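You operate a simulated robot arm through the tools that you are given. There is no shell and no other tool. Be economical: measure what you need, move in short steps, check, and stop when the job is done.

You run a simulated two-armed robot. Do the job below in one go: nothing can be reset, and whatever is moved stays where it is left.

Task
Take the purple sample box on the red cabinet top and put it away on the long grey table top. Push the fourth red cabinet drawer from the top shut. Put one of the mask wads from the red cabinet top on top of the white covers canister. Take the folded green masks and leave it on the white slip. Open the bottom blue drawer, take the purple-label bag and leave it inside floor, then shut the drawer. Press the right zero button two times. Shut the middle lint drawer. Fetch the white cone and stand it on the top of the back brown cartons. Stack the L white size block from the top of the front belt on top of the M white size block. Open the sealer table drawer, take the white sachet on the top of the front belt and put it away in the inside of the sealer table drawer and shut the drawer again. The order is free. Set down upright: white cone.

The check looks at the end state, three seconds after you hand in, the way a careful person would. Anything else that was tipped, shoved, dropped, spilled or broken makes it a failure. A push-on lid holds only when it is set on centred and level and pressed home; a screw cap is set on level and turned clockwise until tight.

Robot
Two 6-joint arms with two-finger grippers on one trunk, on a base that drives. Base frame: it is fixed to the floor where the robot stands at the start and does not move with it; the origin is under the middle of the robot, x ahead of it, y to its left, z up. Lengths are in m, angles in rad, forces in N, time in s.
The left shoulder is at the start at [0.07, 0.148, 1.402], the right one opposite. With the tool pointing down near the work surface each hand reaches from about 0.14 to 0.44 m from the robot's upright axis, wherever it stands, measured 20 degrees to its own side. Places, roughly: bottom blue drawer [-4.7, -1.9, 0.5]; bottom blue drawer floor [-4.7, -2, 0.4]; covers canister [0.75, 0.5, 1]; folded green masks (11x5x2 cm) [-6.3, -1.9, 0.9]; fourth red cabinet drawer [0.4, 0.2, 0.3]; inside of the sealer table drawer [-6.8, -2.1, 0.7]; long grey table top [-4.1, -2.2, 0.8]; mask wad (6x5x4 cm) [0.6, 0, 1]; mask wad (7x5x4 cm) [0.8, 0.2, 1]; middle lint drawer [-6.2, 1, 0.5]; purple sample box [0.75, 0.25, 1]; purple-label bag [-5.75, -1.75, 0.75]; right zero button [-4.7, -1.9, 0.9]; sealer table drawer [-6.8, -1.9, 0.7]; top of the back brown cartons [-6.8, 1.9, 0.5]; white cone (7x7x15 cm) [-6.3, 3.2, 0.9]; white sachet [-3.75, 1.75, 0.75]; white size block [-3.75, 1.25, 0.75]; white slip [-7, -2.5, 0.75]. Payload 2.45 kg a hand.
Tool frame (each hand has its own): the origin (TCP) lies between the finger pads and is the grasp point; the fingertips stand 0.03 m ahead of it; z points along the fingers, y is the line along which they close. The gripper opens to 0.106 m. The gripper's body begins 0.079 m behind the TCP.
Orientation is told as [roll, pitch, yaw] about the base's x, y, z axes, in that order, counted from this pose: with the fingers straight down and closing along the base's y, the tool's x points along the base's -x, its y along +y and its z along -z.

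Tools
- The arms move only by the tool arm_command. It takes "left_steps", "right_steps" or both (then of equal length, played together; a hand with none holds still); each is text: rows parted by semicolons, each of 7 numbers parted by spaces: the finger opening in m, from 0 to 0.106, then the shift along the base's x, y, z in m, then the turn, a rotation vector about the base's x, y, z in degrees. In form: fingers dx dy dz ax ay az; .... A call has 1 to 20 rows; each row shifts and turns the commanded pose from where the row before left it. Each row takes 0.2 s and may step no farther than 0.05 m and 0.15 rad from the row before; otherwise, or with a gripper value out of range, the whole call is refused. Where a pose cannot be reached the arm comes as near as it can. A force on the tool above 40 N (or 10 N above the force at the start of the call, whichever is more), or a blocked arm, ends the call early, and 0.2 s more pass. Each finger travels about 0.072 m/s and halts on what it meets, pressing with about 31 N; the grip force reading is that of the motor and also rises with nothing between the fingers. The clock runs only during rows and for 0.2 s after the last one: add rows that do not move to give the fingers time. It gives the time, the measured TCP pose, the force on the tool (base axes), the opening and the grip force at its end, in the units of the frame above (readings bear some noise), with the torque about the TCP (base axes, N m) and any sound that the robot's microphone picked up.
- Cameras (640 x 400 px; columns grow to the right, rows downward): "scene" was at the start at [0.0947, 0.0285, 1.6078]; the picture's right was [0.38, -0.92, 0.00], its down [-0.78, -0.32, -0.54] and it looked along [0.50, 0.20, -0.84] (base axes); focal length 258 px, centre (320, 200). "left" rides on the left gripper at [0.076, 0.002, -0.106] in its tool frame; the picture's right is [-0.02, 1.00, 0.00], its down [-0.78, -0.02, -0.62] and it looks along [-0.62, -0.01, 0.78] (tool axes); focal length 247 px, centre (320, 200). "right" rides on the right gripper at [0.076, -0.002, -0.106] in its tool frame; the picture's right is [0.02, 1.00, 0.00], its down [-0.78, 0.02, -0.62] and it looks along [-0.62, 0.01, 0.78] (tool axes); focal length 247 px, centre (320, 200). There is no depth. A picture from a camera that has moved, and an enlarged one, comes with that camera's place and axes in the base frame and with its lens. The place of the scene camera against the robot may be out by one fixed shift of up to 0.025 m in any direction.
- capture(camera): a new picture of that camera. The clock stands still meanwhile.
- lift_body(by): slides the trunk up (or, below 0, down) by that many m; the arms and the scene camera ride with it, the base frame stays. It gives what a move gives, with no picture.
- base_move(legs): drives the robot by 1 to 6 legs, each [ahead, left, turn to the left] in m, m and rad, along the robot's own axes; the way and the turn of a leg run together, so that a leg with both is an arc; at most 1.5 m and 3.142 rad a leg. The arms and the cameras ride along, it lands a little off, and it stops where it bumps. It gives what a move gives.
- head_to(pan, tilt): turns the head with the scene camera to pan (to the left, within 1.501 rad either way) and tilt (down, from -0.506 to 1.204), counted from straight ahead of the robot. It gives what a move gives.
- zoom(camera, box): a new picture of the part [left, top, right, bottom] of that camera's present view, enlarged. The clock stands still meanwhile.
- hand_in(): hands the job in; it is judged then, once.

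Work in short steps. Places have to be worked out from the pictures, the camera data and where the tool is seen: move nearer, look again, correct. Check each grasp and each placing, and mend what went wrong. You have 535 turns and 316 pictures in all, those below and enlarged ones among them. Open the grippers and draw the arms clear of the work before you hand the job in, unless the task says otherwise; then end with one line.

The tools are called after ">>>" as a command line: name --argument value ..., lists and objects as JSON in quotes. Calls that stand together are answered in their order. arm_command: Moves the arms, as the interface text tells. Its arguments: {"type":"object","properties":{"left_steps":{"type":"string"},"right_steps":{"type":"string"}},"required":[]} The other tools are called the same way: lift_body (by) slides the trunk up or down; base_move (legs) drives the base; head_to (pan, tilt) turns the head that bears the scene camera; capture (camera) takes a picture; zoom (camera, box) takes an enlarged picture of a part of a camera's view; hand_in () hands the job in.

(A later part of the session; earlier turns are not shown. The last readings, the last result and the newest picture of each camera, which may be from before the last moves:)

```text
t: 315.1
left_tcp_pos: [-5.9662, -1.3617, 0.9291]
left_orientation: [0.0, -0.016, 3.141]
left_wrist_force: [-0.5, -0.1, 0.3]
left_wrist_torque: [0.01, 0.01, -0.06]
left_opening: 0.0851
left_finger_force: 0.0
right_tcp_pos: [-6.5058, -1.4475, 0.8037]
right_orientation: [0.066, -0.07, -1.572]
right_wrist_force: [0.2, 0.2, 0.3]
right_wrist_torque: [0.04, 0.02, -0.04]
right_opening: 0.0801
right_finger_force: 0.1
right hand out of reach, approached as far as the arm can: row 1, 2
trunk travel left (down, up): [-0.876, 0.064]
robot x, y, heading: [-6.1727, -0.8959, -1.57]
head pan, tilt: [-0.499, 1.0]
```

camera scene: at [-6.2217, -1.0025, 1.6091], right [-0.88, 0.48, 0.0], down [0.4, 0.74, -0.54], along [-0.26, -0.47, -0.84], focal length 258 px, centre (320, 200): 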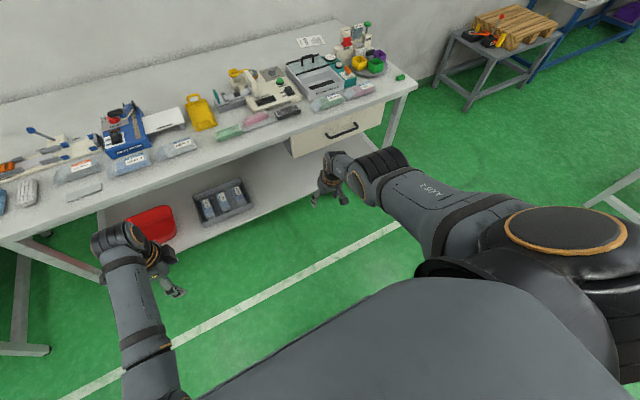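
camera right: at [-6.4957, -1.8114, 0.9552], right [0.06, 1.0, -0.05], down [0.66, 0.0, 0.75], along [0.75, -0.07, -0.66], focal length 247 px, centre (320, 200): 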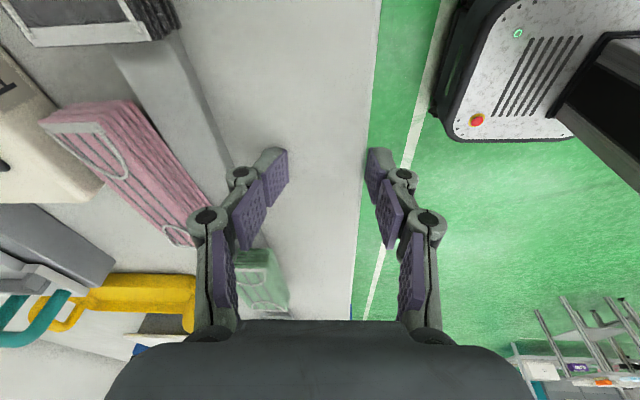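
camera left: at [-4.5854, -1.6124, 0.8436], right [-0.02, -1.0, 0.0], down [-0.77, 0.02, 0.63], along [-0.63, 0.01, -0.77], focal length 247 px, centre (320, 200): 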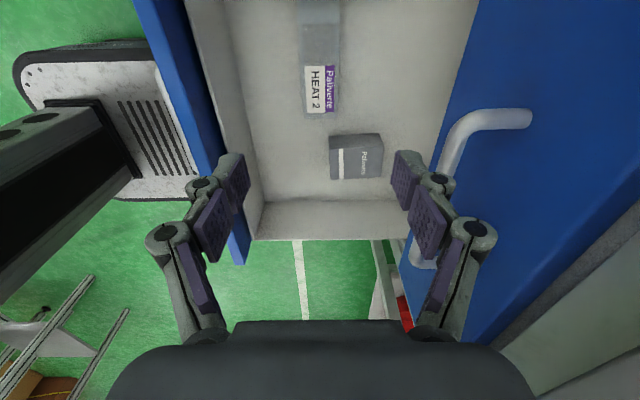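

The arm behaves as if its elbow is in the wrong (nearly straight) branch. I stretch it fully forward with the tool pitched up to let it re-solve.

>>> arm_command --right_steps "0.08 0 0 0.03 -8.2 0 0; 0.08 0 0 0.03 -8.2 0 0; 0.08 0 -0.01 0.03 -8.2 0 0; 0.08 0 -0.01 0.03 -8.2 0 0; 0.08 0 -0.01 0.03 -8.2 0 0; 0.08 0 -0.02 0.03 -8.2 0 0; 0.08 0 -0.02 0.03 -8.2 0 0; 0.08 0 -0.02 0.03 -8.2 0 0; 0.08 0 -0.02 0.03 -8.2 0 0; 0.08 0 -0.02 0.03 -8.2 0 0; 0.08 0 -0.02 0.03 -8 0 0; 0.08 0.03 -0.03 0.02 0 0 0; 0.08 0.03 -0.03 0.02 0 0 0; 0.08 0.03 -0.03 0.02 0 0 0; 0.08 0 -0.03 0.02 0 0 0; 0.08 0 0 0 0 0 0"

>>> capture --camera "scene"

```text
t: 318.5
left_tcp_pos: [-5.9641, -1.3611, 0.928]
left_orientation: [0.002, -0.015, 3.139]
left_wrist_force: [0.9, 0.1, 0.4]
left_wrist_torque: [0.02, 0.0, -0.01]
left_opening: 0.0849
left_finger_force: 0.2
right_tcp_pos: [-6.4481, -1.7438, 1.1686]
right_orientation: [-3.1, -1.507, 1.582]
right_wrist_force: [1.0, -0.3, -0.4]
right_wrist_torque: [0.0, 0.0, -0.01]
right_opening: 0.0799
right_finger_force: 0.0
right hand out of reach, approached as far as the arm can: row 1, 2, 3, 4, 5, 6, 9, 10, 11, 12, 13, 14, 15
trunk travel left (down, up): [-0.876, 0.064]
robot x, y, heading: [-6.1689, -0.8919, -1.573]
head pan, tilt: [-0.499, 1.0]
```

```text
209 pictures are left
camera scene: at [-6.2209, -1.0028, 1.6091], right [-0.88, 0.48, 0.0], down [0.4, 0.74, -0.54], along [-0.26, -0.47, -0.84], focal length 258 px, centre (320, 200)
```

scene: 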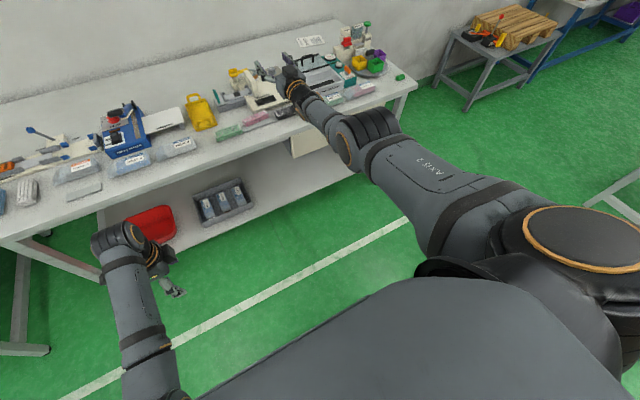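

Extended forward. Now unpitch while retracting, as in the sequence that worked before.

>>> arm_command --right_steps "0.08 0.02 0.02 0 8.2 0 0; 0.08 0.02 0.02 0 8.2 0 0; 0.08 0.02 0.02 -0.01 8.2 0 0; 0.08 0.02 0.02 -0.01 8.2 0 0; 0.08 0.02 0.02 -0.01 8.2 0 0; 0.08 0.02 0.02 -0.01 8.2 0 0; 0.08 0.02 0.02 -0.01 8.2 0 0; 0.08 0 0.02 -0.01 8.2 0 0; 0.08 0 0.02 -0.01 8.2 0 0; 0.08 0 0.02 -0.01 8.2 0 0; 0.08 0 0.02 -0.01 8 0 0; 0.08 0 0 0 0 0 0"

>>> capture --camera "scene"

```text
t: 321.1
left_tcp_pos: [-5.9653, -1.3619, 0.9287]
left_orientation: [0.001, -0.017, 3.141]
left_wrist_force: [-0.1, -0.1, 0.2]
left_wrist_torque: [0.01, -0.01, -0.01]
left_opening: 0.0849
left_finger_force: 0.1
right_tcp_pos: [-6.3929, -1.6657, 1.0617]
right_orientation: [0.167, -0.498, -1.572]
right_wrist_force: [0.0, 1.8, 0.4]
right_wrist_torque: [0.03, -0.03, 0.03]
right_opening: 0.0799
right_finger_force: 0.0
right hand out of reach, approached as far as the arm can: row 1, 2, 3, 4, 5, 6, 7, 8, 9, 10, 11
trunk travel left (down, up): [-0.876, 0.064]
robot x, y, heading: [-6.1657, -0.8932, -1.571]
head pan, tilt: [-0.499, 1.0]
```

```text
208 pictures are left
camera scene: at [-6.2209, -1.0028, 1.6091], right [-0.88, 0.48, 0.0], down [0.41, 0.74, -0.54], along [-0.26, -0.47, -0.84], focal length 258 px, centre (320, 200)
```

scene: 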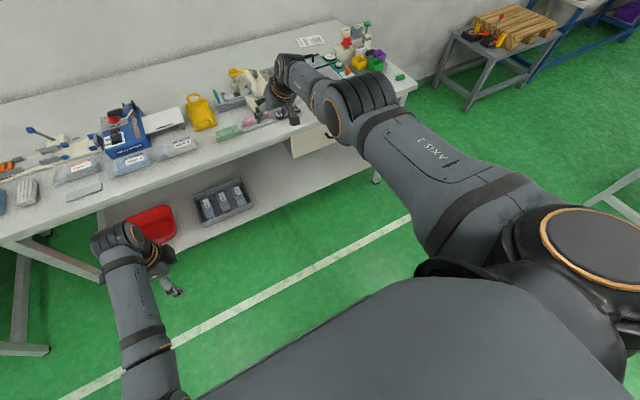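

>>> arm_command --right_steps "0.08 0 0.03 0 0 0 0; 0.08 0 0.03 0 0 0 0; 0.08 0 0.03 0 0 0 0; 0.08 0 0.03 0 0 0 0; 0.08 0 0.03 0 0 0 0; 0.08 0 0 0 0 0 0"

>>> arm_command --right_steps "0.08 0 0 0 7 2.3 0; 0.08 0 0 0 7 2.3 0; 0.08 0 0 0 7 2.3 0; 0.08 0 0 0 7 2.3 0; 0.08 0 0 0 0 0 0"

```text
t: 322.5
left_tcp_pos: [-5.9657, -1.361, 0.9289]
left_orientation: [0.0, -0.016, 3.14]
left_wrist_force: [-0.7, -0.6, 0.2]
left_wrist_torque: [-0.04, 0.01, -0.01]
left_opening: 0.0851
left_finger_force: 0.0
right_tcp_pos: [-6.3953, -1.6618, 1.0481]
right_orientation: [0.167, -0.499, -1.575]
right_wrist_force: [0.4, -0.3, 0.2]
right_wrist_torque: [0.02, -0.01, 0.0]
right_opening: 0.08
right_finger_force: 0.2
right hand out of reach, approached as far as the arm can: row 1, 2, 3, 4, 5
trunk travel left (down, up): [-0.876, 0.064]
robot x, y, heading: [-6.1638, -0.8934, -1.573]
head pan, tilt: [-0.499, 1.0]
```

```text
t: 323.7
left_tcp_pos: [-5.9645, -1.3617, 0.9283]
left_orientation: [0.001, -0.016, 3.139]
left_wrist_force: [-0.4, 0.0, 0.8]
left_wrist_torque: [0.02, 0.02, 0.03]
left_opening: 0.0849
left_finger_force: 0.1
right_tcp_pos: [-6.4042, -1.6525, 1.0497]
right_orientation: [0.162, -0.443, -1.565]
right_wrist_force: [-0.6, 0.8, -0.5]
right_wrist_torque: [0.01, 0.0, 0.01]
right_opening: 0.08
right_finger_force: 0.1
right hand out of reach, approached as far as the arm can: row 1, 2, 3, 4
trunk travel left (down, up): [-0.876, 0.064]
robot x, y, heading: [-6.1688, -0.8944, -1.576]
head pan, tilt: [-0.499, 1.0]
```

The right arm is in an awkward branch; the left arm can do all the picking, with the right kept for pushing/pulling. I just park the right hand higher, pitched forward.

>>> arm_command --right_steps "0.06 0 0 0.03 -8.2 0 0; 0.06 0 0 0.03 -8.2 0 0; 0.06 0 0 0.03 -8.2 0 0; 0.06 0 0 0.03 -8.2 0 0; 0.06 0 0 0.03 -8.2 0 0; 0.06 0 0 0.03 -8.2 0 0; 0.06 0 0 0.03 -8.2 0 0; 0.06 0 0.03 0.02 0 0 0; 0.06 0 0.03 0.02 0 0 0; 0.06 0 0.03 0.02 0 0 0; 0.06 0 0.03 0.02 0 0 0; 0.06 0 0 0 0 0 0"

>>> capture --camera "scene"

```text
t: 326.3
left_tcp_pos: [-5.9656, -1.3608, 0.9282]
left_orientation: [0.0, -0.014, 3.14]
left_wrist_force: [-1.0, -0.6, 0.6]
left_wrist_torque: [-0.03, 0.0, -0.02]
left_opening: 0.0852
left_finger_force: 0.1
right_tcp_pos: [-6.4343, -1.7846, 1.2863]
right_orientation: [0.125, -1.444, -1.528]
right_wrist_force: [-0.4, -0.2, -0.8]
right_wrist_torque: [0.0, -0.05, 0.0]
right_opening: 0.0601
right_finger_force: 0.0
right hand out of reach, approached as far as the arm can: row 1, 2, 3, 4, 5, 6, 7, 8, 9, 10, 11
trunk travel left (down, up): [-0.876, 0.064]
robot x, y, heading: [-6.1664, -0.8963, -1.574]
head pan, tilt: [-0.499, 1.0]
```

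```text
207 pictures are left
camera scene: at [-6.2218, -1.0027, 1.6091], right [-0.88, 0.48, 0.0], down [0.41, 0.74, -0.54], along [-0.26, -0.47, -0.84], focal length 258 px, centre (320, 200)
```

scene: 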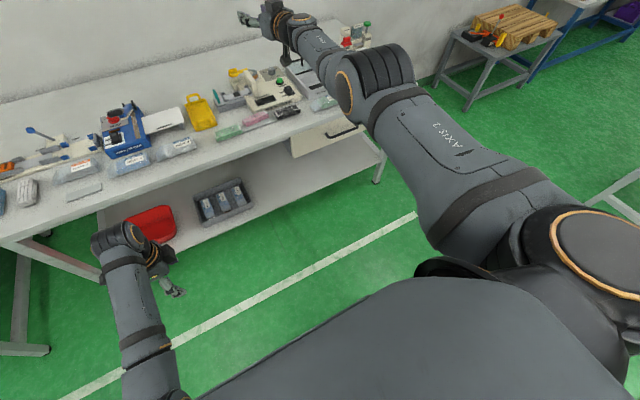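

The right arm is fully straight (singular). Back off the base, and move the hand down and inward together to bend the elbow.

>>> base_move --legs '[[-0.15, 0.1, 0]]'

>>> arm_command --right_steps "0.06 0 0.02 -0.045 0 0 0; 0.06 0 0.02 -0.045 0 0 0; 0.06 0 0.02 -0.045 0 0 0; 0.06 0 0.02 -0.045 0 0 0; 0.06 0 0.02 -0.045 0 0 0; 0.06 0 0.02 -0.045 0 0 0; 0.06 0 0 0 0 0 0"

>>> arm_command --right_steps "0.06 0 0.04 0 0 0 0; 0.06 0 0.04 0 0 0 0; 0.06 0 0.04 0 0 0 0; 0.06 0 0 0 0 0 0"

```text
t: 327.8
left_tcp_pos: [-5.8659, -1.215, 0.9278]
left_orientation: [-0.003, -0.014, 3.14]
left_wrist_force: [-0.7, -0.5, 0.4]
left_wrist_torque: [0.01, 0.0, -0.02]
left_opening: 0.0853
left_finger_force: 0.1
right_tcp_pos: [-6.3368, -1.6381, 1.2845]
right_orientation: [0.137, -1.442, -1.543]
right_wrist_force: [-1.5, -0.5, -0.9]
right_wrist_torque: [-0.02, 0.01, 0.01]
right_opening: 0.06
right_finger_force: 0.0
trunk travel left (down, up): [-0.876, 0.064]
robot x, y, heading: [-6.0679, -0.7429, -1.572]
head pan, tilt: [-0.499, 1.0]
```

```text
t: 329.4
left_tcp_pos: [-5.8655, -1.2131, 0.9296]
left_orientation: [0.001, -0.014, 3.138]
left_wrist_force: [0.6, -0.7, -0.5]
left_wrist_torque: [0.03, 0.02, 0.0]
left_opening: 0.085
left_finger_force: 0.1
right_tcp_pos: [-6.339, -1.5272, 1.0187]
right_orientation: [0.123, -1.444, -1.529]
right_wrist_force: [0.8, 0.1, -0.8]
right_wrist_torque: [0.0, 0.02, 0.03]
right_opening: 0.0599
right_finger_force: 0.0
right hand out of reach, approached as far as the arm can: row 1, 2, 3, 5, 6
trunk travel left (down, up): [-0.876, 0.064]
robot x, y, heading: [-6.0689, -0.7447, -1.576]
head pan, tilt: [-0.499, 1.0]
```

```text
t: 330.4
left_tcp_pos: [-5.8667, -1.2145, 0.9277]
left_orientation: [-0.002, -0.015, 3.137]
left_wrist_force: [-0.8, 0.0, 0.3]
left_wrist_torque: [-0.01, 0.02, -0.05]
left_opening: 0.0848
left_finger_force: 0.1
right_tcp_pos: [-6.3389, -1.4069, 1.017]
right_orientation: [0.131, -1.443, -1.535]
right_wrist_force: [-0.1, 0.5, -0.3]
right_wrist_torque: [-0.01, 0.01, 0.05]
right_opening: 0.0601
right_finger_force: 0.0
right hand out of reach, approached as far as the arm can: row 1
trunk travel left (down, up): [-0.876, 0.064]
robot x, y, heading: [-6.0712, -0.7407, -1.571]
head pan, tilt: [-0.499, 1.0]
```

The elbow bends again. Now unpitch to pointing down.

>>> arm_command --right_steps "0.06 0 0 -0.01 8.2 0 0; 0.06 0 0 -0.01 8.2 0 0; 0.06 0 0 -0.01 8.2 0 0; 0.06 0 0 -0.01 8.2 0 0; 0.06 0 0 -0.01 8.2 0 0; 0.06 0 0 -0.01 8.2 0 0; 0.06 0 0.01 -0.01 8.2 0 0; 0.06 0 0.02 -0.01 8.2 0 0; 0.06 0 0.02 -0.01 8.2 0 0; 0.06 0 0.02 0 8 0 0; 0.06 0 0 0 0 0 0"

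```text
t: 332.8
left_tcp_pos: [-5.8665, -1.2123, 0.9295]
left_orientation: [0.001, -0.015, 3.137]
left_wrist_force: [-0.2, 0.5, -0.3]
left_wrist_torque: [0.01, -0.01, 0.01]
left_opening: 0.0852
left_finger_force: 0.0
right_tcp_pos: [-6.34, -1.3946, 0.8904]
right_orientation: [0.164, -0.207, -1.566]
right_wrist_force: [-0.8, 0.3, 0.7]
right_wrist_torque: [-0.02, 0.01, 0.01]
right_opening: 0.06
right_finger_force: 0.0
right hand out of reach, approached as far as the arm can: row 6, 7, 8, 9, 10
trunk travel left (down, up): [-0.876, 0.064]
robot x, y, heading: [-6.066, -0.744, -1.577]
head pan, tilt: [-0.499, 1.0]
```

>>> arm_command --right_steps "0.06 0 0.03 0.01 0 0 0; 0.06 0.01 0.03 0.01 0 0 0; 0.06 0.01 0.03 0.01 0 0 0; 0.06 0.01 0.03 0.01 0 0 0; 0.06 0.01 0.03 0.01 6 4.7 0; 0.06 0.01 0.03 0 6 4.7 0; 0.06 0 0 0 0 0 0"

```text
t: 334.4
left_tcp_pos: [-5.8655, -1.2128, 0.929]
left_orientation: [0.002, -0.016, 3.139]
left_wrist_force: [0.7, 0.6, -0.1]
left_wrist_torque: [0.02, 0.01, 0.0]
left_opening: 0.085
left_finger_force: 0.1
right_tcp_pos: [-6.3346, -1.3835, 0.8845]
right_orientation: [0.142, -0.172, -1.559]
right_wrist_force: [0.3, -0.7, -0.5]
right_wrist_torque: [-0.01, 0.04, 0.02]
right_opening: 0.0599
right_finger_force: 0.0
right hand out of reach, approached as far as the arm can: row 1, 2, 3, 4, 5, 6
trunk travel left (down, up): [-0.876, 0.064]
robot x, y, heading: [-6.0668, -0.7452, -1.576]
head pan, tilt: [-0.499, 1.0]
```

Same singular trick: go down and inward, then level.

>>> arm_command --right_steps "0.06 0 0.02 -0.045 0 0 0; 0.06 0 0.02 -0.045 0 0 0; 0.06 0 0.03 -0.04 0 0 0; 0.06 0 0.03 -0.04 0 0 0; 0.06 0 0.04 -0.02 0 0 0; 0.06 0 0.045 0 0 0 0; 0.06 0 0.045 0 0 0 0; 0.06 0 0 0 0 0 0"

```text
t: 336.2
left_tcp_pos: [-5.8652, -1.2125, 0.9286]
left_orientation: [0.002, -0.015, 3.138]
left_wrist_force: [-0.2, 0.2, 0.6]
left_wrist_torque: [-0.02, -0.02, 0.0]
left_opening: 0.0854
left_finger_force: 0.0
right_tcp_pos: [-6.3394, -1.1656, 0.6633]
right_orientation: [0.142, -0.172, -1.559]
right_wrist_force: [0.4, -0.5, -0.8]
right_wrist_torque: [-0.01, -0.04, -0.01]
right_opening: 0.0599
right_finger_force: 0.0
right hand out of reach, approached as far as the arm can: row 1, 2, 4, 5, 6, 7
trunk travel left (down, up): [-0.876, 0.064]
robot x, y, heading: [-6.0691, -0.7422, -1.575]
head pan, tilt: [-0.499, 1.0]
```

>>> arm_command --right_steps "0.06 0 0 0.045 0 0 0; 0.06 0 0 0.045 0 0 0; 0.06 0 0 0.045 0 0 0; 0.06 0 0 0 0 0 0"

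>>> arm_command --right_steps "0.06 0 0 0 5 4 0; 0.06 0 0 0 5 4 0; 0.06 0 0 0 0 0 0"

```text
t: 337.2
left_tcp_pos: [-5.8652, -1.2133, 0.9294]
left_orientation: [0.0, -0.016, 3.138]
left_wrist_force: [0.1, -0.3, 0.2]
left_wrist_torque: [-0.02, 0.0, -0.02]
left_opening: 0.0849
left_finger_force: 0.1
right_tcp_pos: [-6.3556, -1.2287, 0.7098]
right_orientation: [0.142, -0.172, -1.56]
right_wrist_force: [0.3, 0.2, 0.3]
right_wrist_torque: [0.02, -0.01, -0.02]
right_opening: 0.0598
right_finger_force: 0.0
right hand out of reach, approached as far as the arm can: row 1, 2, 3
trunk travel left (down, up): [-0.876, 0.064]
robot x, y, heading: [-6.0701, -0.7491, -1.575]
head pan, tilt: [-0.499, 1.0]
```

```text
t: 338.0
left_tcp_pos: [-5.8663, -1.2132, 0.9288]
left_orientation: [-0.001, -0.016, 3.138]
left_wrist_force: [-0.1, 0.1, 0.1]
left_wrist_torque: [0.01, 0.0, 0.0]
left_opening: 0.0851
left_finger_force: 0.2
right_tcp_pos: [-6.3547, -1.2248, 0.714]
right_orientation: [0.073, -0.081, -1.551]
right_wrist_force: [0.1, 0.0, -0.4]
right_wrist_torque: [-0.02, -0.03, 0.02]
right_opening: 0.0602
right_finger_force: 0.1
right hand out of reach, approached as far as the arm can: row 1, 2
trunk travel left (down, up): [-0.876, 0.064]
robot x, y, heading: [-6.0699, -0.7456, -1.57]
head pan, tilt: [-0.499, 1.0]
```

I redo it in the right order: pitch forward, bend the elbow there, then unpitch while retracting more.

>>> arm_command --right_steps "0.06 0 -0.03 0.02 -8.2 0 0; 0.06 0 -0.03 0.02 -8.2 0 0; 0.06 0 -0.03 0.02 -8.2 0 0; 0.06 0 -0.03 0.02 -8.2 0 0; 0.06 0 -0.03 0.02 -8.2 0 0; 0.06 0 -0.03 0.02 -8.2 0 0; 0.06 0 -0.02 0.02 -8.2 0 0; 0.06 0 -0.02 0.02 -8.2 0 0; 0.06 0 -0.02 0.02 -8.2 0 0; 0.06 0 0 0.02 -8.2 0 0; 0.06 0 0 0.02 0 0 0; 0.06 0 0 0 0 0 0"

>>> arm_command --right_steps "0.06 0 0.02 -0.045 0 0 0; 0.06 0 0.02 -0.045 0 0 0; 0.06 0 0.02 -0.045 0 0 0; 0.06 0 0.04 0 0 0 0; 0.06 0 0.04 0 0 0 0; 0.06 0 0 0 0 0 0"

```text
t: 340.6
left_tcp_pos: [-5.8656, -1.2134, 0.9299]
left_orientation: [0.0, -0.015, 3.139]
left_wrist_force: [-0.6, -0.1, -0.2]
left_wrist_torque: [0.04, 0.01, -0.02]
left_opening: 0.085
left_finger_force: 0.0
right_tcp_pos: [-6.3546, -1.4414, 0.9527]
right_orientation: [-0.252, -1.512, -1.245]
right_wrist_force: [0.5, 0.5, -1.2]
right_wrist_torque: [-0.02, -0.02, -0.03]
right_opening: 0.0601
right_finger_force: 0.0
right hand out of reach, approached as far as the arm can: row 8, 9, 10
trunk travel left (down, up): [-0.876, 0.064]
robot x, y, heading: [-6.0727, -0.7427, -1.574]
head pan, tilt: [-0.499, 1.0]
```

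```text
t: 342.0
left_tcp_pos: [-5.8648, -1.215, 0.928]
left_orientation: [-0.002, -0.016, 3.139]
left_wrist_force: [-0.8, -0.8, -1.3]
left_wrist_torque: [0.02, -0.05, 0.0]
left_opening: 0.085
left_finger_force: 0.1
right_tcp_pos: [-6.3422, -1.2807, 0.868]
right_orientation: [-0.236, -1.511, -1.26]
right_wrist_force: [0.3, -0.5, -0.4]
right_wrist_torque: [-0.01, 0.0, 0.04]
right_opening: 0.06
right_finger_force: 0.0
right hand out of reach, approached as far as the arm can: row 1, 2, 3
trunk travel left (down, up): [-0.876, 0.064]
robot x, y, heading: [-6.0654, -0.7428, -1.572]
head pan, tilt: [-0.499, 1.0]
```

>>> arm_command --right_steps "0.06 0 0.0 0 8.2 0 0; 0.06 0 0.0 0 8.2 0 0; 0.06 0 0.01 0 8.2 0 0; 0.06 0 0.01 0 8.2 0 0; 0.06 0 0.01 0 8.2 0 0; 0.06 0 0.01 0 8.2 0 0; 0.06 0 0.01 0 8.2 0 0; 0.06 0 0.01 0 8.2 0 0; 0.06 0 0.01 0 8.2 0 0; 0.06 0 0.01 0 8.2 0 0; 0.06 0 0 0 0 0 0"

```text
t: 344.4
left_tcp_pos: [-5.8653, -1.2133, 0.9301]
left_orientation: [0.0, -0.016, 3.138]
left_wrist_force: [-0.1, 0.4, -0.1]
left_wrist_torque: [-0.05, -0.02, 0.01]
left_opening: 0.0849
left_finger_force: 0.1
right_tcp_pos: [-6.3513, -1.2149, 0.7502]
right_orientation: [0.116, -0.211, -1.549]
right_wrist_force: [0.6, 0.3, 0.4]
right_wrist_torque: [0.02, -0.02, -0.01]
right_opening: 0.0601
right_finger_force: 0.1
right hand out of reach, approached as far as the arm can: row 3, 4, 8, 9, 10
trunk travel left (down, up): [-0.876, 0.064]
robot x, y, heading: [-6.0666, -0.7453, -1.574]
head pan, tilt: [-0.499, 1.0]
```

The elbow seems to be bending in a short-limited branch. I re-extend forward and this time move up and inward, to bend it the other way.

>>> arm_command --right_steps "0.06 0 -0.03 0.01 -8.2 0 0; 0.06 0 -0.03 0.01 -8.2 0 0; 0.06 0 -0.03 0.01 -8.2 0 0; 0.06 0 -0.03 0.01 -8.2 0 0; 0.06 0 -0.03 0.01 -8.2 0 0; 0.06 0 -0.03 0.01 -8.2 0 0; 0.06 0 -0.03 0.01 -8.2 0 0; 0.06 0 -0.03 0 -8.2 0 0; 0.06 0 -0.03 0 -8.2 0 0; 0.06 0 -0.03 0 -6 0 0; 0.06 0 -0.04 0 0 0 0; 0.06 0 -0.04 0 0 0 0; 0.06 0 -0.04 0 0 0 0; 0.06 0 0 0 0 0 0"

>>> arm_command --right_steps "0.06 0 0.02 0.045 0 0 0; 0.06 0 0.02 0.045 0 0 0; 0.06 0 0.02 0.045 0 0 0; 0.06 0 0.02 0.045 0 0 0; 0.06 0 0.03 0.03 0 0 0; 0.06 0 0.03 0.03 0 0 0; 0.06 0 0.03 0 0 0 0; 0.06 0 0.03 0 0 0 0; 0.06 0 0 0 0 0 0"

```text
t: 347.4
left_tcp_pos: [-5.8656, -1.2135, 0.9278]
left_orientation: [0.0, -0.017, 3.137]
left_wrist_force: [-0.1, -0.1, 0.4]
left_wrist_torque: [0.03, 0.04, 0.0]
left_opening: 0.0851
left_finger_force: 0.0
right_tcp_pos: [-6.321, -1.4826, 0.9879]
right_orientation: [-2.419, -1.536, 0.97]
right_wrist_force: [-1.4, 0.2, -0.9]
right_wrist_torque: [-0.01, -0.02, -0.03]
right_opening: 0.06
right_finger_force: 0.1
right hand out of reach, approached as far as the arm can: row 6, 7, 8, 9, 10, 11, 12, 13
trunk travel left (down, up): [-0.876, 0.064]
robot x, y, heading: [-6.072, -0.7448, -1.576]
head pan, tilt: [-0.499, 1.0]
```

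```text
t: 349.4
left_tcp_pos: [-5.8651, -1.2145, 0.9278]
left_orientation: [-0.002, -0.016, 3.138]
left_wrist_force: [0.7, 0.0, -0.4]
left_wrist_torque: [-0.02, 0.01, -0.01]
left_opening: 0.0849
left_finger_force: 0.1
right_tcp_pos: [-6.2809, -1.3045, 1.2064]
right_orientation: [-2.473, -1.535, 1.033]
right_wrist_force: [0.2, 0.6, -0.3]
right_wrist_torque: [-0.03, -0.01, 0.0]
right_opening: 0.0603
right_finger_force: 0.0
right hand out of reach, approached as far as the arm can: row 6, 7, 8
trunk travel left (down, up): [-0.876, 0.064]
robot x, y, heading: [-6.0673, -0.7458, -1.577]
head pan, tilt: [-0.499, 1.0]
```

Now the elbow is truly bent. Unpitch while lowering.

>>> arm_command --right_steps "0.06 0 0 -0.02 8.2 0 0; 0.06 0 0 -0.02 8.2 0 0; 0.06 0 0 -0.02 8.2 0 0; 0.06 0 0 -0.02 8.2 0 0; 0.06 0 0 -0.02 8.2 0 0; 0.06 0 0 -0.02 8.2 0 0; 0.06 0 0 -0.02 8.2 0 0; 0.06 0 0.01 -0.02 8.2 0 0; 0.06 0 0.01 -0.02 8.2 0 0; 0.06 0 0.01 -0.02 8.2 0 0; 0.06 0 0.01 -0.02 8.2 0 0; 0.06 0 0 0 0 0 0"

```text
t: 352.0
left_tcp_pos: [-5.8657, -1.2128, 0.9287]
left_orientation: [-0.002, -0.016, 3.138]
left_wrist_force: [0.3, 0.0, 0.4]
left_wrist_torque: [0.02, 0.0, 0.0]
left_opening: 0.0848
left_finger_force: 0.2
right_tcp_pos: [-6.2859, -1.344, 0.8151]
right_orientation: [0.157, -0.185, -1.522]
right_wrist_force: [-0.7, -0.3, 0.0]
right_wrist_torque: [-0.01, 0.03, -0.01]
right_opening: 0.06
right_finger_force: 0.1
right hand out of reach, approached as far as the arm can: row 1, 2, 3, 4, 5, 6, 7, 8, 9, 11
trunk travel left (down, up): [-0.876, 0.064]
robot x, y, heading: [-6.0653, -0.747, -1.575]
head pan, tilt: [-0.499, 1.0]
```

The down pose keeps pushing that arm straight. I stop here: park the right hand pitched forward, folded high, and do the pick-and-place with the left arm.

>>> arm_command --right_steps "0.06 0 -0.02 0.02 -8.2 0 0; 0.06 0 -0.02 0.02 -8.2 0 0; 0.06 0 -0.02 0.02 -8.2 0 0; 0.06 0 -0.02 0.02 -8.2 0 0; 0.06 0 -0.02 0.02 -8.2 0 0; 0.06 0 -0.02 0.02 -8.2 0 0; 0.06 0 -0.02 0.02 -8.2 0 0; 0.06 0 -0.01 0.02 -8.2 0 0; 0.06 0 0 0.02 -8.2 0 0; 0.06 0 0 0.02 -8.2 0 0; 0.06 0 0 0 0 0 0"

>>> arm_command --right_steps "0.06 0 0.02 0.045 0 0 0; 0.06 0 0.02 0.045 0 0 0; 0.06 0 0.02 0.045 0 0 0; 0.06 0 0.02 0.045 0 0 0; 0.06 0 0.03 0.03 0 0 0; 0.06 0 0.04 0.02 0 0 0; 0.06 0 0.03 0 0 0 0; 0.06 0 0.03 0 0 0 0; 0.06 0 0 0 0 0 0"

>>> capture --camera "scene"

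```text
t: 354.4
left_tcp_pos: [-5.8666, -1.2135, 0.9285]
left_orientation: [-0.001, -0.015, 3.137]
left_wrist_force: [0.0, -0.3, -0.1]
left_wrist_torque: [-0.04, 0.01, -0.01]
left_opening: 0.0849
left_finger_force: 0.0
right_tcp_pos: [-6.3025, -1.509, 1.0209]
right_orientation: [-2.171, -1.505, 0.763]
right_wrist_force: [0.3, -1.0, 0.0]
right_wrist_torque: [-0.02, -0.03, 0.0]
right_opening: 0.0598
right_finger_force: 0.2
right hand out of reach, approached as far as the arm can: row 1, 2, 3, 4, 6, 7, 8, 10
trunk travel left (down, up): [-0.876, 0.064]
robot x, y, heading: [-6.0665, -0.7461, -1.575]
head pan, tilt: [-0.499, 1.0]
```

```text
t: 356.4
left_tcp_pos: [-5.8656, -1.2142, 0.9296]
left_orientation: [0.0, -0.016, 3.138]
left_wrist_force: [-0.5, -0.2, -0.1]
left_wrist_torque: [0.02, -0.01, 0.04]
left_opening: 0.085
left_finger_force: 0.1
right_tcp_pos: [-6.2752, -1.3096, 1.2408]
right_orientation: [-2.164, -1.505, 0.758]
right_wrist_force: [0.3, -0.6, 0.7]
right_wrist_torque: [0.0, 0.0, 0.03]
right_opening: 0.0599
right_finger_force: 0.1
right hand out of reach, approached as far as the arm can: row 1, 6, 7, 8
trunk travel left (down, up): [-0.876, 0.064]
robot x, y, heading: [-6.0693, -0.746, -1.572]
head pan, tilt: [-0.499, 1.0]
```

```text
206 pictures are left
camera scene: at [-6.1223, -0.8542, 1.6091], right [-0.88, 0.48, 0.0], down [0.41, 0.74, -0.54], along [-0.26, -0.47, -0.84], focal length 258 px, centre (320, 200)
```

scene: 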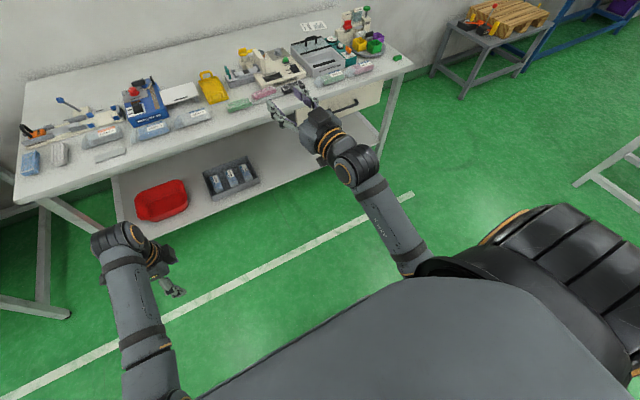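

Now fix the pink pack with the left hand: drive to (-6.6,-1.35) and look down.

>>> base_move --legs '[[0.3, 0, 0], [0.3, -0.53, 0]]'

>>> capture --camera "left"

```text
t: 361.5
left_tcp_pos: [-6.403, -1.8079, 0.9283]
left_orientation: [0.0, -0.016, 3.135]
left_wrist_force: [0.2, -0.5, 0.6]
left_wrist_torque: [0.01, -0.01, -0.04]
left_opening: 0.085
left_finger_force: 0.1
right_tcp_pos: [-6.8141, -1.9033, 1.2413]
right_orientation: [-2.164, -1.502, 0.75]
right_wrist_force: [0.6, 0.2, 0.7]
right_wrist_torque: [0.0, 0.01, 0.02]
right_opening: 0.0599
right_finger_force: 0.1
trunk travel left (down, up): [-0.876, 0.064]
robot x, y, heading: [-6.6101, -1.3362, -1.584]
head pan, tilt: [-0.499, 1.0]
```

```text
205 pictures are left
camera left: at [-6.3268, -1.8098, 1.0336], right [-0.03, -1.0, 0.0], down [-0.77, 0.02, 0.63], along [-0.63, 0.02, -0.77], focal length 247 px, centre (320, 200)
```

left: 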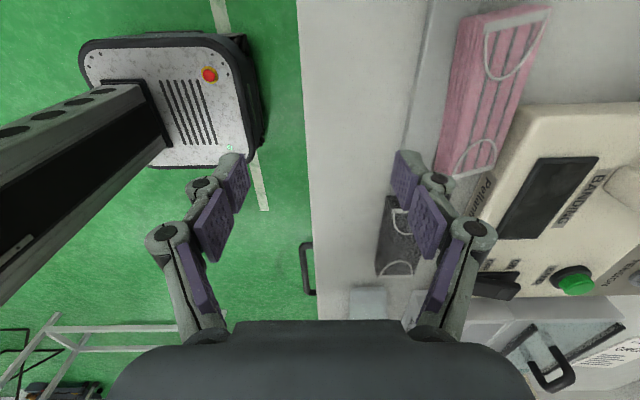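

>>> zoom --camera "left" --box '[360, 0, 580, 140]'

```text
2.86 times, centred on (470, 70) of left
camera zoom: at [-6.3268, -1.8098, 1.0336], right [-0.03, -1.0, 0.0], down [-0.77, 0.02, 0.63], along [-0.63, 0.02, -0.77], focal length 706 px, centre (-109, 571)
```

zoom: 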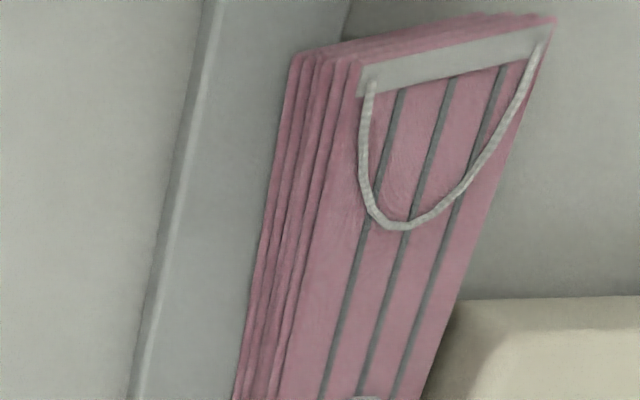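

The pack lies half off its thin rail. The space behind its +x half is free, so I can grip it there. Drive ahead 0.1 and align (hand turned +8.5°).

>>> base_move --legs '[[0.1, 0, 0]]'

>>> arm_command --left_steps "0.085 0.03 0 0 0 0 8.5; 0.085 0.02 -0.006 0 0 0 0; 0.085 0 0 0 0 0 0"

>>> capture --camera "left"

```text
t: 362.6
left_tcp_pos: [-6.4061, -1.906, 0.9284]
left_orientation: [0.003, -0.015, 3.136]
left_wrist_force: [-0.2, -0.6, -0.6]
left_wrist_torque: [-0.03, -0.01, 0.01]
left_opening: 0.0851
left_finger_force: 0.0
right_tcp_pos: [-6.8156, -2.0008, 1.2438]
right_orientation: [-2.184, -1.503, 0.772]
right_wrist_force: [0.3, -0.3, -0.3]
right_wrist_torque: [0.02, 0.0, 0.04]
right_opening: 0.0601
right_finger_force: 0.0
trunk travel left (down, up): [-0.876, 0.064]
robot x, y, heading: [-6.6077, -1.4377, -1.579]
head pan, tilt: [-0.499, 1.0]
```

```text
t: 363.4
left_tcp_pos: [-6.3562, -1.9151, 0.9289]
left_orientation: [0.0, -0.013, -3.0]
left_wrist_force: [-0.3, 0.0, -0.9]
left_wrist_torque: [-0.02, -0.01, -0.01]
left_opening: 0.0852
left_finger_force: 0.1
right_tcp_pos: [-6.8159, -2.0031, 1.2404]
right_orientation: [-2.164, -1.507, 0.752]
right_wrist_force: [-0.6, -0.4, 0.1]
right_wrist_torque: [-0.02, 0.01, 0.06]
right_opening: 0.0599
right_finger_force: 0.0
trunk travel left (down, up): [-0.876, 0.064]
robot x, y, heading: [-6.6032, -1.4366, -1.584]
head pan, tilt: [-0.499, 1.0]
```

```text
203 pictures are left
camera left: at [-6.2794, -1.9051, 1.0333], right [0.12, -0.99, 0.0], down [-0.77, -0.09, 0.63], along [-0.63, -0.07, -0.77], focal length 247 px, centre (320, 200)
```

left: 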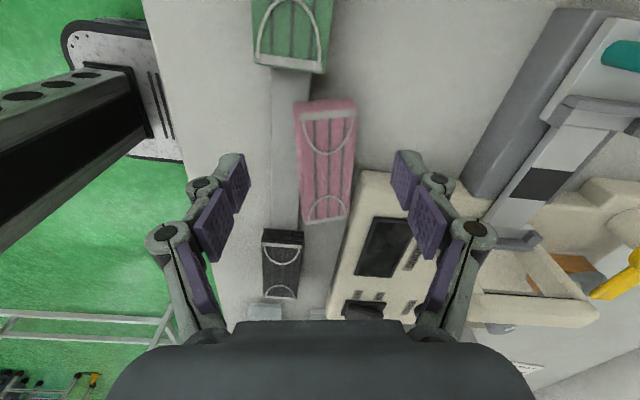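

Excellent view: green and black sit on the rail; pink is displaced. Descend to z≈0.877 and grip the pink pack's upper half.

>>> arm_command --left_steps "0.085 0 -0.003 -0.03 0 0 0; 0.085 0 0 -0.014 0 0 0; 0.085 0 0 -0.008 0 0 0; 0.085 0 0 0 0 0 0"

>>> capture --camera "left"

```text
t: 364.4
left_tcp_pos: [-6.354, -1.917, 0.8752]
left_orientation: [0.001, -0.016, -2.999]
left_wrist_force: [0.7, 0.2, 0.7]
left_wrist_torque: [-0.01, 0.0, 0.0]
left_opening: 0.0852
left_finger_force: 0.0
right_tcp_pos: [-6.8156, -2.0028, 1.2419]
right_orientation: [-2.161, -1.505, 0.753]
right_wrist_force: [0.9, 0.0, 0.4]
right_wrist_torque: [-0.02, 0.0, 0.0]
right_opening: 0.0598
right_finger_force: 0.0
trunk travel left (down, up): [-0.876, 0.064]
robot x, y, heading: [-6.6055, -1.4366, -1.581]
head pan, tilt: [-0.499, 1.0]
```

```text
202 pictures are left
camera left: at [-6.2783, -1.9066, 0.9812], right [0.12, -0.99, 0.0], down [-0.77, -0.09, 0.63], along [-0.63, -0.08, -0.77], focal length 247 px, centre (320, 200)
```

left: 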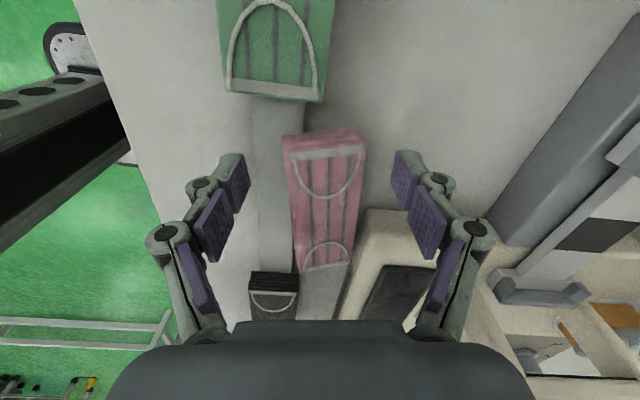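

Close on the pack.

>>> arm_command --left_steps "0.06 0 0 0 0 0 0; 0.04 0 0 0 0 0 0; 0.03 0 0 0 0 0 0; 0.03 0 0 0 0 0 0; 0.03 0 0 0 0 0 0"

>>> arm_command --left_steps "0.03 0 0 0.006 0 0 0; 0.03 0 0 0.006 0 0 0; 0.03 0 0 0 0 0 0"

>>> capture --camera "left"

```text
t: 365.6
left_tcp_pos: [-6.3559, -1.9139, 0.8793]
left_orientation: [0.002, -0.013, -2.999]
left_wrist_force: [-1.1, 11.4, 19.9]
left_wrist_torque: [0.84, 0.01, 0.2]
left_opening: 0.0449
left_finger_force: 31.3
right_tcp_pos: [-6.8159, -1.9982, 1.2423]
right_orientation: [-2.218, -1.504, 0.806]
right_wrist_force: [-0.2, 1.1, -0.1]
right_wrist_torque: [0.0, 0.02, -0.01]
right_opening: 0.0601
right_finger_force: 0.0
trunk travel left (down, up): [-0.876, 0.064]
robot x, y, heading: [-6.6084, -1.4393, -1.579]
head pan, tilt: [-0.499, 1.0]
```

```text
t: 366.4
left_tcp_pos: [-6.3568, -1.9167, 0.8878]
left_orientation: [0.0, -0.017, -3.0]
left_wrist_force: [0.3, 1.2, -0.2]
left_wrist_torque: [-0.01, 0.0, 0.0]
left_opening: 0.0443
left_finger_force: 31.2
right_tcp_pos: [-6.8151, -2.0029, 1.2409]
right_orientation: [-2.167, -1.505, 0.758]
right_wrist_force: [-1.1, -0.1, -0.8]
right_wrist_torque: [-0.02, 0.03, -0.02]
right_opening: 0.06
right_finger_force: 0.2
trunk travel left (down, up): [-0.876, 0.064]
robot x, y, heading: [-6.608, -1.4353, -1.577]
head pan, tilt: [-0.499, 1.0]
```

```text
201 pictures are left
camera left: at [-6.2787, -1.9062, 0.9934], right [0.12, -0.99, 0.0], down [-0.77, -0.09, 0.63], along [-0.63, -0.08, -0.77], focal length 247 px, centre (320, 200)
```

left: 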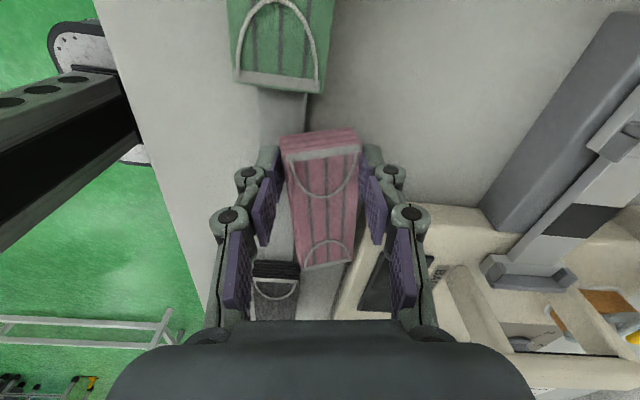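

Move it back: rotate -8.5° and shift +0.03 in y onto the rail line (y≈-1.886).

>>> arm_command --left_steps "0.03 0 0.015 0.002 0 0 -8.4; 0.03 0 0.0155 0 0 0 0; 0.03 0 0 0 0 0 0"

>>> capture --camera "left"

```text
t: 367.2
left_tcp_pos: [-6.3552, -1.8869, 0.889]
left_orientation: [-0.002, -0.015, 3.136]
left_wrist_force: [0.2, 0.6, 0.4]
left_wrist_torque: [0.01, -0.02, -0.03]
left_opening: 0.0442
left_finger_force: 31.0
right_tcp_pos: [-6.8157, -2.0032, 1.2431]
right_orientation: [-2.156, -1.505, 0.744]
right_wrist_force: [-1.0, 0.0, 0.0]
right_wrist_torque: [0.01, 0.01, 0.02]
right_opening: 0.0601
right_finger_force: 0.1
trunk travel left (down, up): [-0.876, 0.064]
robot x, y, heading: [-6.608, -1.4384, -1.575]
head pan, tilt: [-0.499, 1.0]
```

```text
200 pictures are left
camera left: at [-6.2778, -1.8882, 0.9948], right [-0.03, -1.0, 0.0], down [-0.77, 0.02, 0.63], along [-0.63, 0.02, -0.77], focal length 247 px, centre (320, 200)
```

left: 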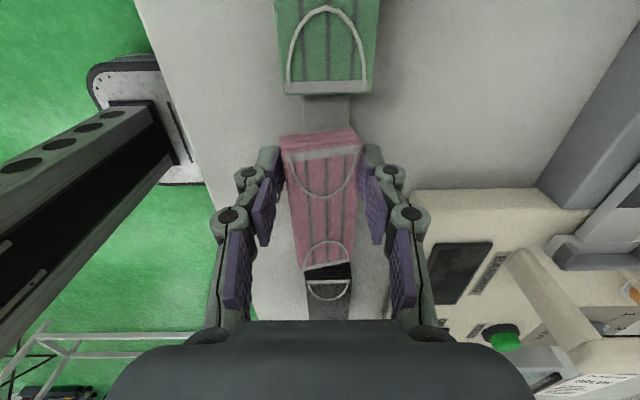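

Nearly aligned; a small extra -4° turn and -4 mm in y, then lower to contact.

>>> arm_command --left_steps "0.03 0 -0.004 0 0 0 -4; 0.03 0 0 -0.004 0 0 0; 0.03 0 0 -0.003 0 0 0; 0.03 0 0 0 0 0 0"

>>> capture --camera "left"

```text
t: 368.2
left_tcp_pos: [-6.356, -1.8891, 0.8842]
left_orientation: [0.001, -0.017, 3.067]
left_wrist_force: [2.6, 0.1, 5.4]
left_wrist_torque: [-0.11, 0.35, 0.05]
left_opening: 0.0439
left_finger_force: 30.5
right_tcp_pos: [-6.8157, -2.0019, 1.2421]
right_orientation: [-2.172, -1.503, 0.759]
right_wrist_force: [-0.6, -0.3, -0.4]
right_wrist_torque: [0.0, -0.02, 0.01]
right_opening: 0.0599
right_finger_force: 0.0
trunk travel left (down, up): [-0.876, 0.064]
robot x, y, heading: [-6.6032, -1.4397, -1.583]
head pan, tilt: [-0.499, 1.0]
```

```text
199 pictures are left
camera left: at [-6.2782, -1.8962, 0.9886], right [-0.1, -1.0, 0.0], down [-0.77, 0.08, 0.63], along [-0.63, 0.06, -0.77], focal length 247 px, centre (320, 200)
```

left: 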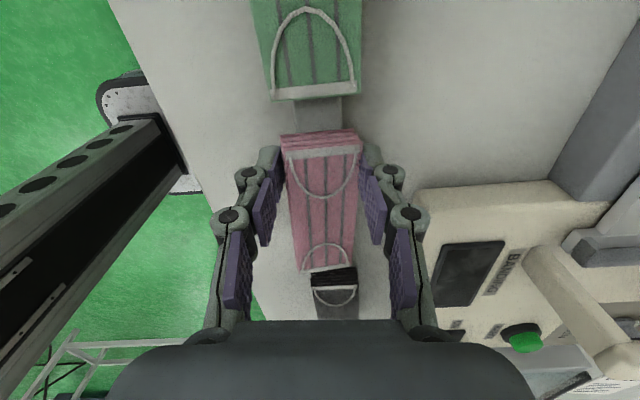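

Well aligned with light contact. Release and rise.

>>> arm_command --left_steps "0.05 0 0 -0.001 0 0 0; 0.06 0 0 0 0 0 0; 0.065 0 0 0 0 0 0; 0.065 0 0 0.03 0 0 0; 0.065 0 0 0.03 0 0 4; 0.065 0 0 0 0 0 0"

>>> capture --camera "left"

```text
t: 369.6
left_tcp_pos: [-6.3548, -1.8897, 0.9434]
left_orientation: [-0.001, -0.017, 3.135]
left_wrist_force: [0.4, -0.2, -0.1]
left_wrist_torque: [-0.01, 0.0, 0.0]
left_opening: 0.0647
left_finger_force: 0.0
right_tcp_pos: [-6.8153, -2.0024, 1.2405]
right_orientation: [-2.163, -1.504, 0.753]
right_wrist_force: [0.0, 0.5, -0.2]
right_wrist_torque: [-0.01, -0.03, 0.02]
right_opening: 0.0598
right_finger_force: 0.0
trunk travel left (down, up): [-0.876, 0.064]
robot x, y, heading: [-6.6032, -1.4415, -1.579]
head pan, tilt: [-0.499, 1.0]
```

```text
198 pictures are left
camera left: at [-6.2776, -1.8915, 1.0478], right [-0.03, -1.0, 0.0], down [-0.77, 0.02, 0.63], along [-0.63, 0.02, -0.77], focal length 247 px, centre (320, 200)
```

left: 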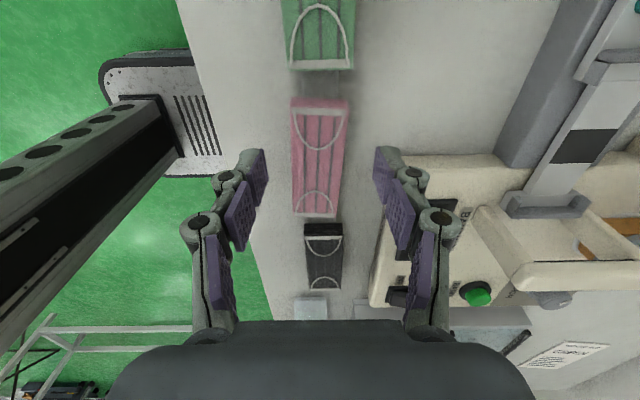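

Pink is back in its row. Now strafe left 0.09 to be over the green pack.

>>> base_move --legs '[[0, 0.093, 0]]'

>>> capture --camera "left"

```text
t: 370.8
left_tcp_pos: [-6.2659, -1.8916, 0.9437]
left_orientation: [-0.001, -0.015, 3.135]
left_wrist_force: [-0.7, 0.0, 0.2]
left_wrist_torque: [0.04, -0.03, -0.03]
left_opening: 0.0652
left_finger_force: 0.1
right_tcp_pos: [-6.7268, -2.0039, 1.241]
right_orientation: [-2.186, -1.505, 0.774]
right_wrist_force: [-0.2, 0.8, 0.3]
right_wrist_torque: [0.01, 0.0, -0.02]
right_opening: 0.06
right_finger_force: 0.0
trunk travel left (down, up): [-0.876, 0.064]
robot x, y, heading: [-6.5153, -1.4413, -1.576]
head pan, tilt: [-0.499, 1.0]
```

```text
197 pictures are left
camera left: at [-6.1883, -1.8923, 1.0484], right [-0.03, -1.0, 0.0], down [-0.77, 0.02, 0.63], along [-0.63, 0.02, -0.77], focal length 247 px, centre (320, 200)
```

left: 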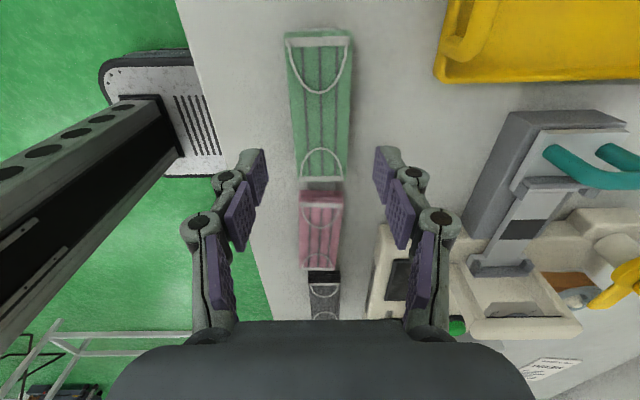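

Green pack is centred under the hand. Shift +0.014 in x, descend and grip.

>>> arm_command --left_steps "0.068 0.014 0 -0.03 0 0 0; 0.068 0 0 -0.025 0 0 0; 0.068 0 0 -0.01 0 0 0; 0.05 0 0 0 0 0 0; 0.03 0 0 0 0 0 0; 0.03 0 0 0 0 0 0; 0.03 0 0 0 0 0 0"

>>> arm_command --left_steps "0.03 0 0 0.02 0 0 0; 0.03 0 0 0.03 0 0 0; 0.03 0 0 0.03 0 0 0; 0.03 0 0 0 0 0 0"

>>> capture --camera "left"

```text
t: 372.4
left_tcp_pos: [-6.2497, -1.8903, 0.8781]
left_orientation: [0.0, -0.016, 3.135]
left_wrist_force: [-0.4, 0.4, 0.4]
left_wrist_torque: [-0.02, 0.0, 0.02]
left_opening: 0.0425
left_finger_force: 30.7
right_tcp_pos: [-6.7253, -2.0025, 1.242]
right_orientation: [-2.162, -1.505, 0.751]
right_wrist_force: [0.2, 0.3, -0.7]
right_wrist_torque: [-0.01, -0.02, 0.02]
right_opening: 0.06
right_finger_force: 0.0
trunk travel left (down, up): [-0.876, 0.064]
robot x, y, heading: [-6.5143, -1.4393, -1.578]
head pan, tilt: [-0.499, 1.0]
```

```text
t: 373.4
left_tcp_pos: [-6.2501, -1.8898, 0.9578]
left_orientation: [0.0, -0.016, 3.137]
left_wrist_force: [0.4, -0.4, 0.6]
left_wrist_torque: [0.02, -0.01, -0.03]
left_opening: 0.0423
left_finger_force: 30.6
right_tcp_pos: [-6.7241, -2.0033, 1.2415]
right_orientation: [-2.158, -1.503, 0.747]
right_wrist_force: [0.1, -0.5, 0.4]
right_wrist_torque: [0.0, -0.02, 0.01]
right_opening: 0.0601
right_finger_force: 0.1
trunk travel left (down, up): [-0.876, 0.064]
robot x, y, heading: [-6.5167, -1.4367, -1.582]
head pan, tilt: [-0.499, 1.0]
```

```text
196 pictures are left
camera left: at [-6.1729, -1.8921, 1.0626], right [-0.03, -1.0, 0.0], down [-0.77, 0.02, 0.63], along [-0.63, 0.02, -0.77], focal length 247 px, centre (320, 200)
```

left: 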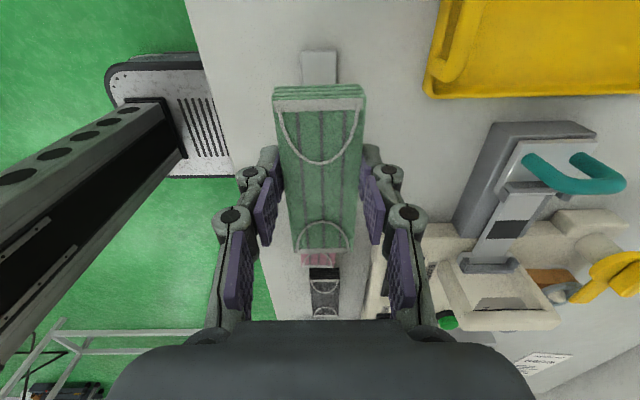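

Green pack held. Back out to the aisle and look to the right before driving around the table's end.

>>> base_move --legs '[[-0.5, 0, 0]]'

>>> head_to --pan -1.2 --tilt 0.6

>>> capture --camera "scene"

```text
t: 376.3
left_tcp_pos: [-6.2469, -1.3958, 0.9568]
left_orientation: [-0.001, -0.016, 3.131]
left_wrist_force: [0.0, 0.2, -0.4]
left_wrist_torque: [-0.01, 0.0, 0.02]
left_opening: 0.0427
left_finger_force: 31.7
right_tcp_pos: [-6.7218, -1.5058, 1.2405]
right_orientation: [-2.154, -1.502, 0.735]
right_wrist_force: [0.3, 0.7, 0.2]
right_wrist_torque: [-0.02, -0.01, 0.0]
right_opening: 0.06
right_finger_force: 0.0
trunk travel left (down, up): [-0.876, 0.064]
robot x, y, heading: [-6.5044, -0.9418, -1.584]
head pan, tilt: [-0.499, 1.0]
```

```text
t: 377.4
left_tcp_pos: [-6.2466, -1.3952, 0.9574]
left_orientation: [-0.001, -0.017, 3.131]
left_wrist_force: [0.7, 0.3, -1.2]
left_wrist_torque: [-0.03, 0.0, -0.01]
left_opening: 0.0423
left_finger_force: 30.9
right_tcp_pos: [-6.7212, -1.5055, 1.2412]
right_orientation: [-2.157, -1.506, 0.741]
right_wrist_force: [-1.3, -0.3, -0.2]
right_wrist_torque: [0.0, 0.02, 0.01]
right_opening: 0.0597
right_finger_force: 0.1
trunk travel left (down, up): [-0.876, 0.064]
robot x, y, heading: [-6.5049, -0.941, -1.587]
head pan, tilt: [-1.201, 0.6]
```

```text
195 pictures are left
camera scene: at [-6.6117, -1.0212, 1.641], right [-0.35, 0.94, 0.0], down [0.53, 0.2, -0.82], along [-0.77, -0.29, -0.57], focal length 258 px, centre (320, 200)
```

scene: 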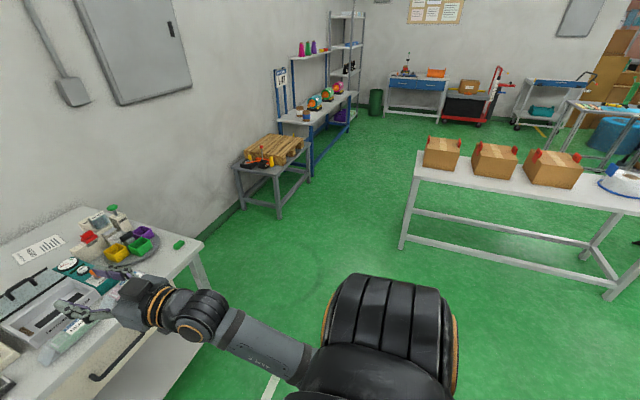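

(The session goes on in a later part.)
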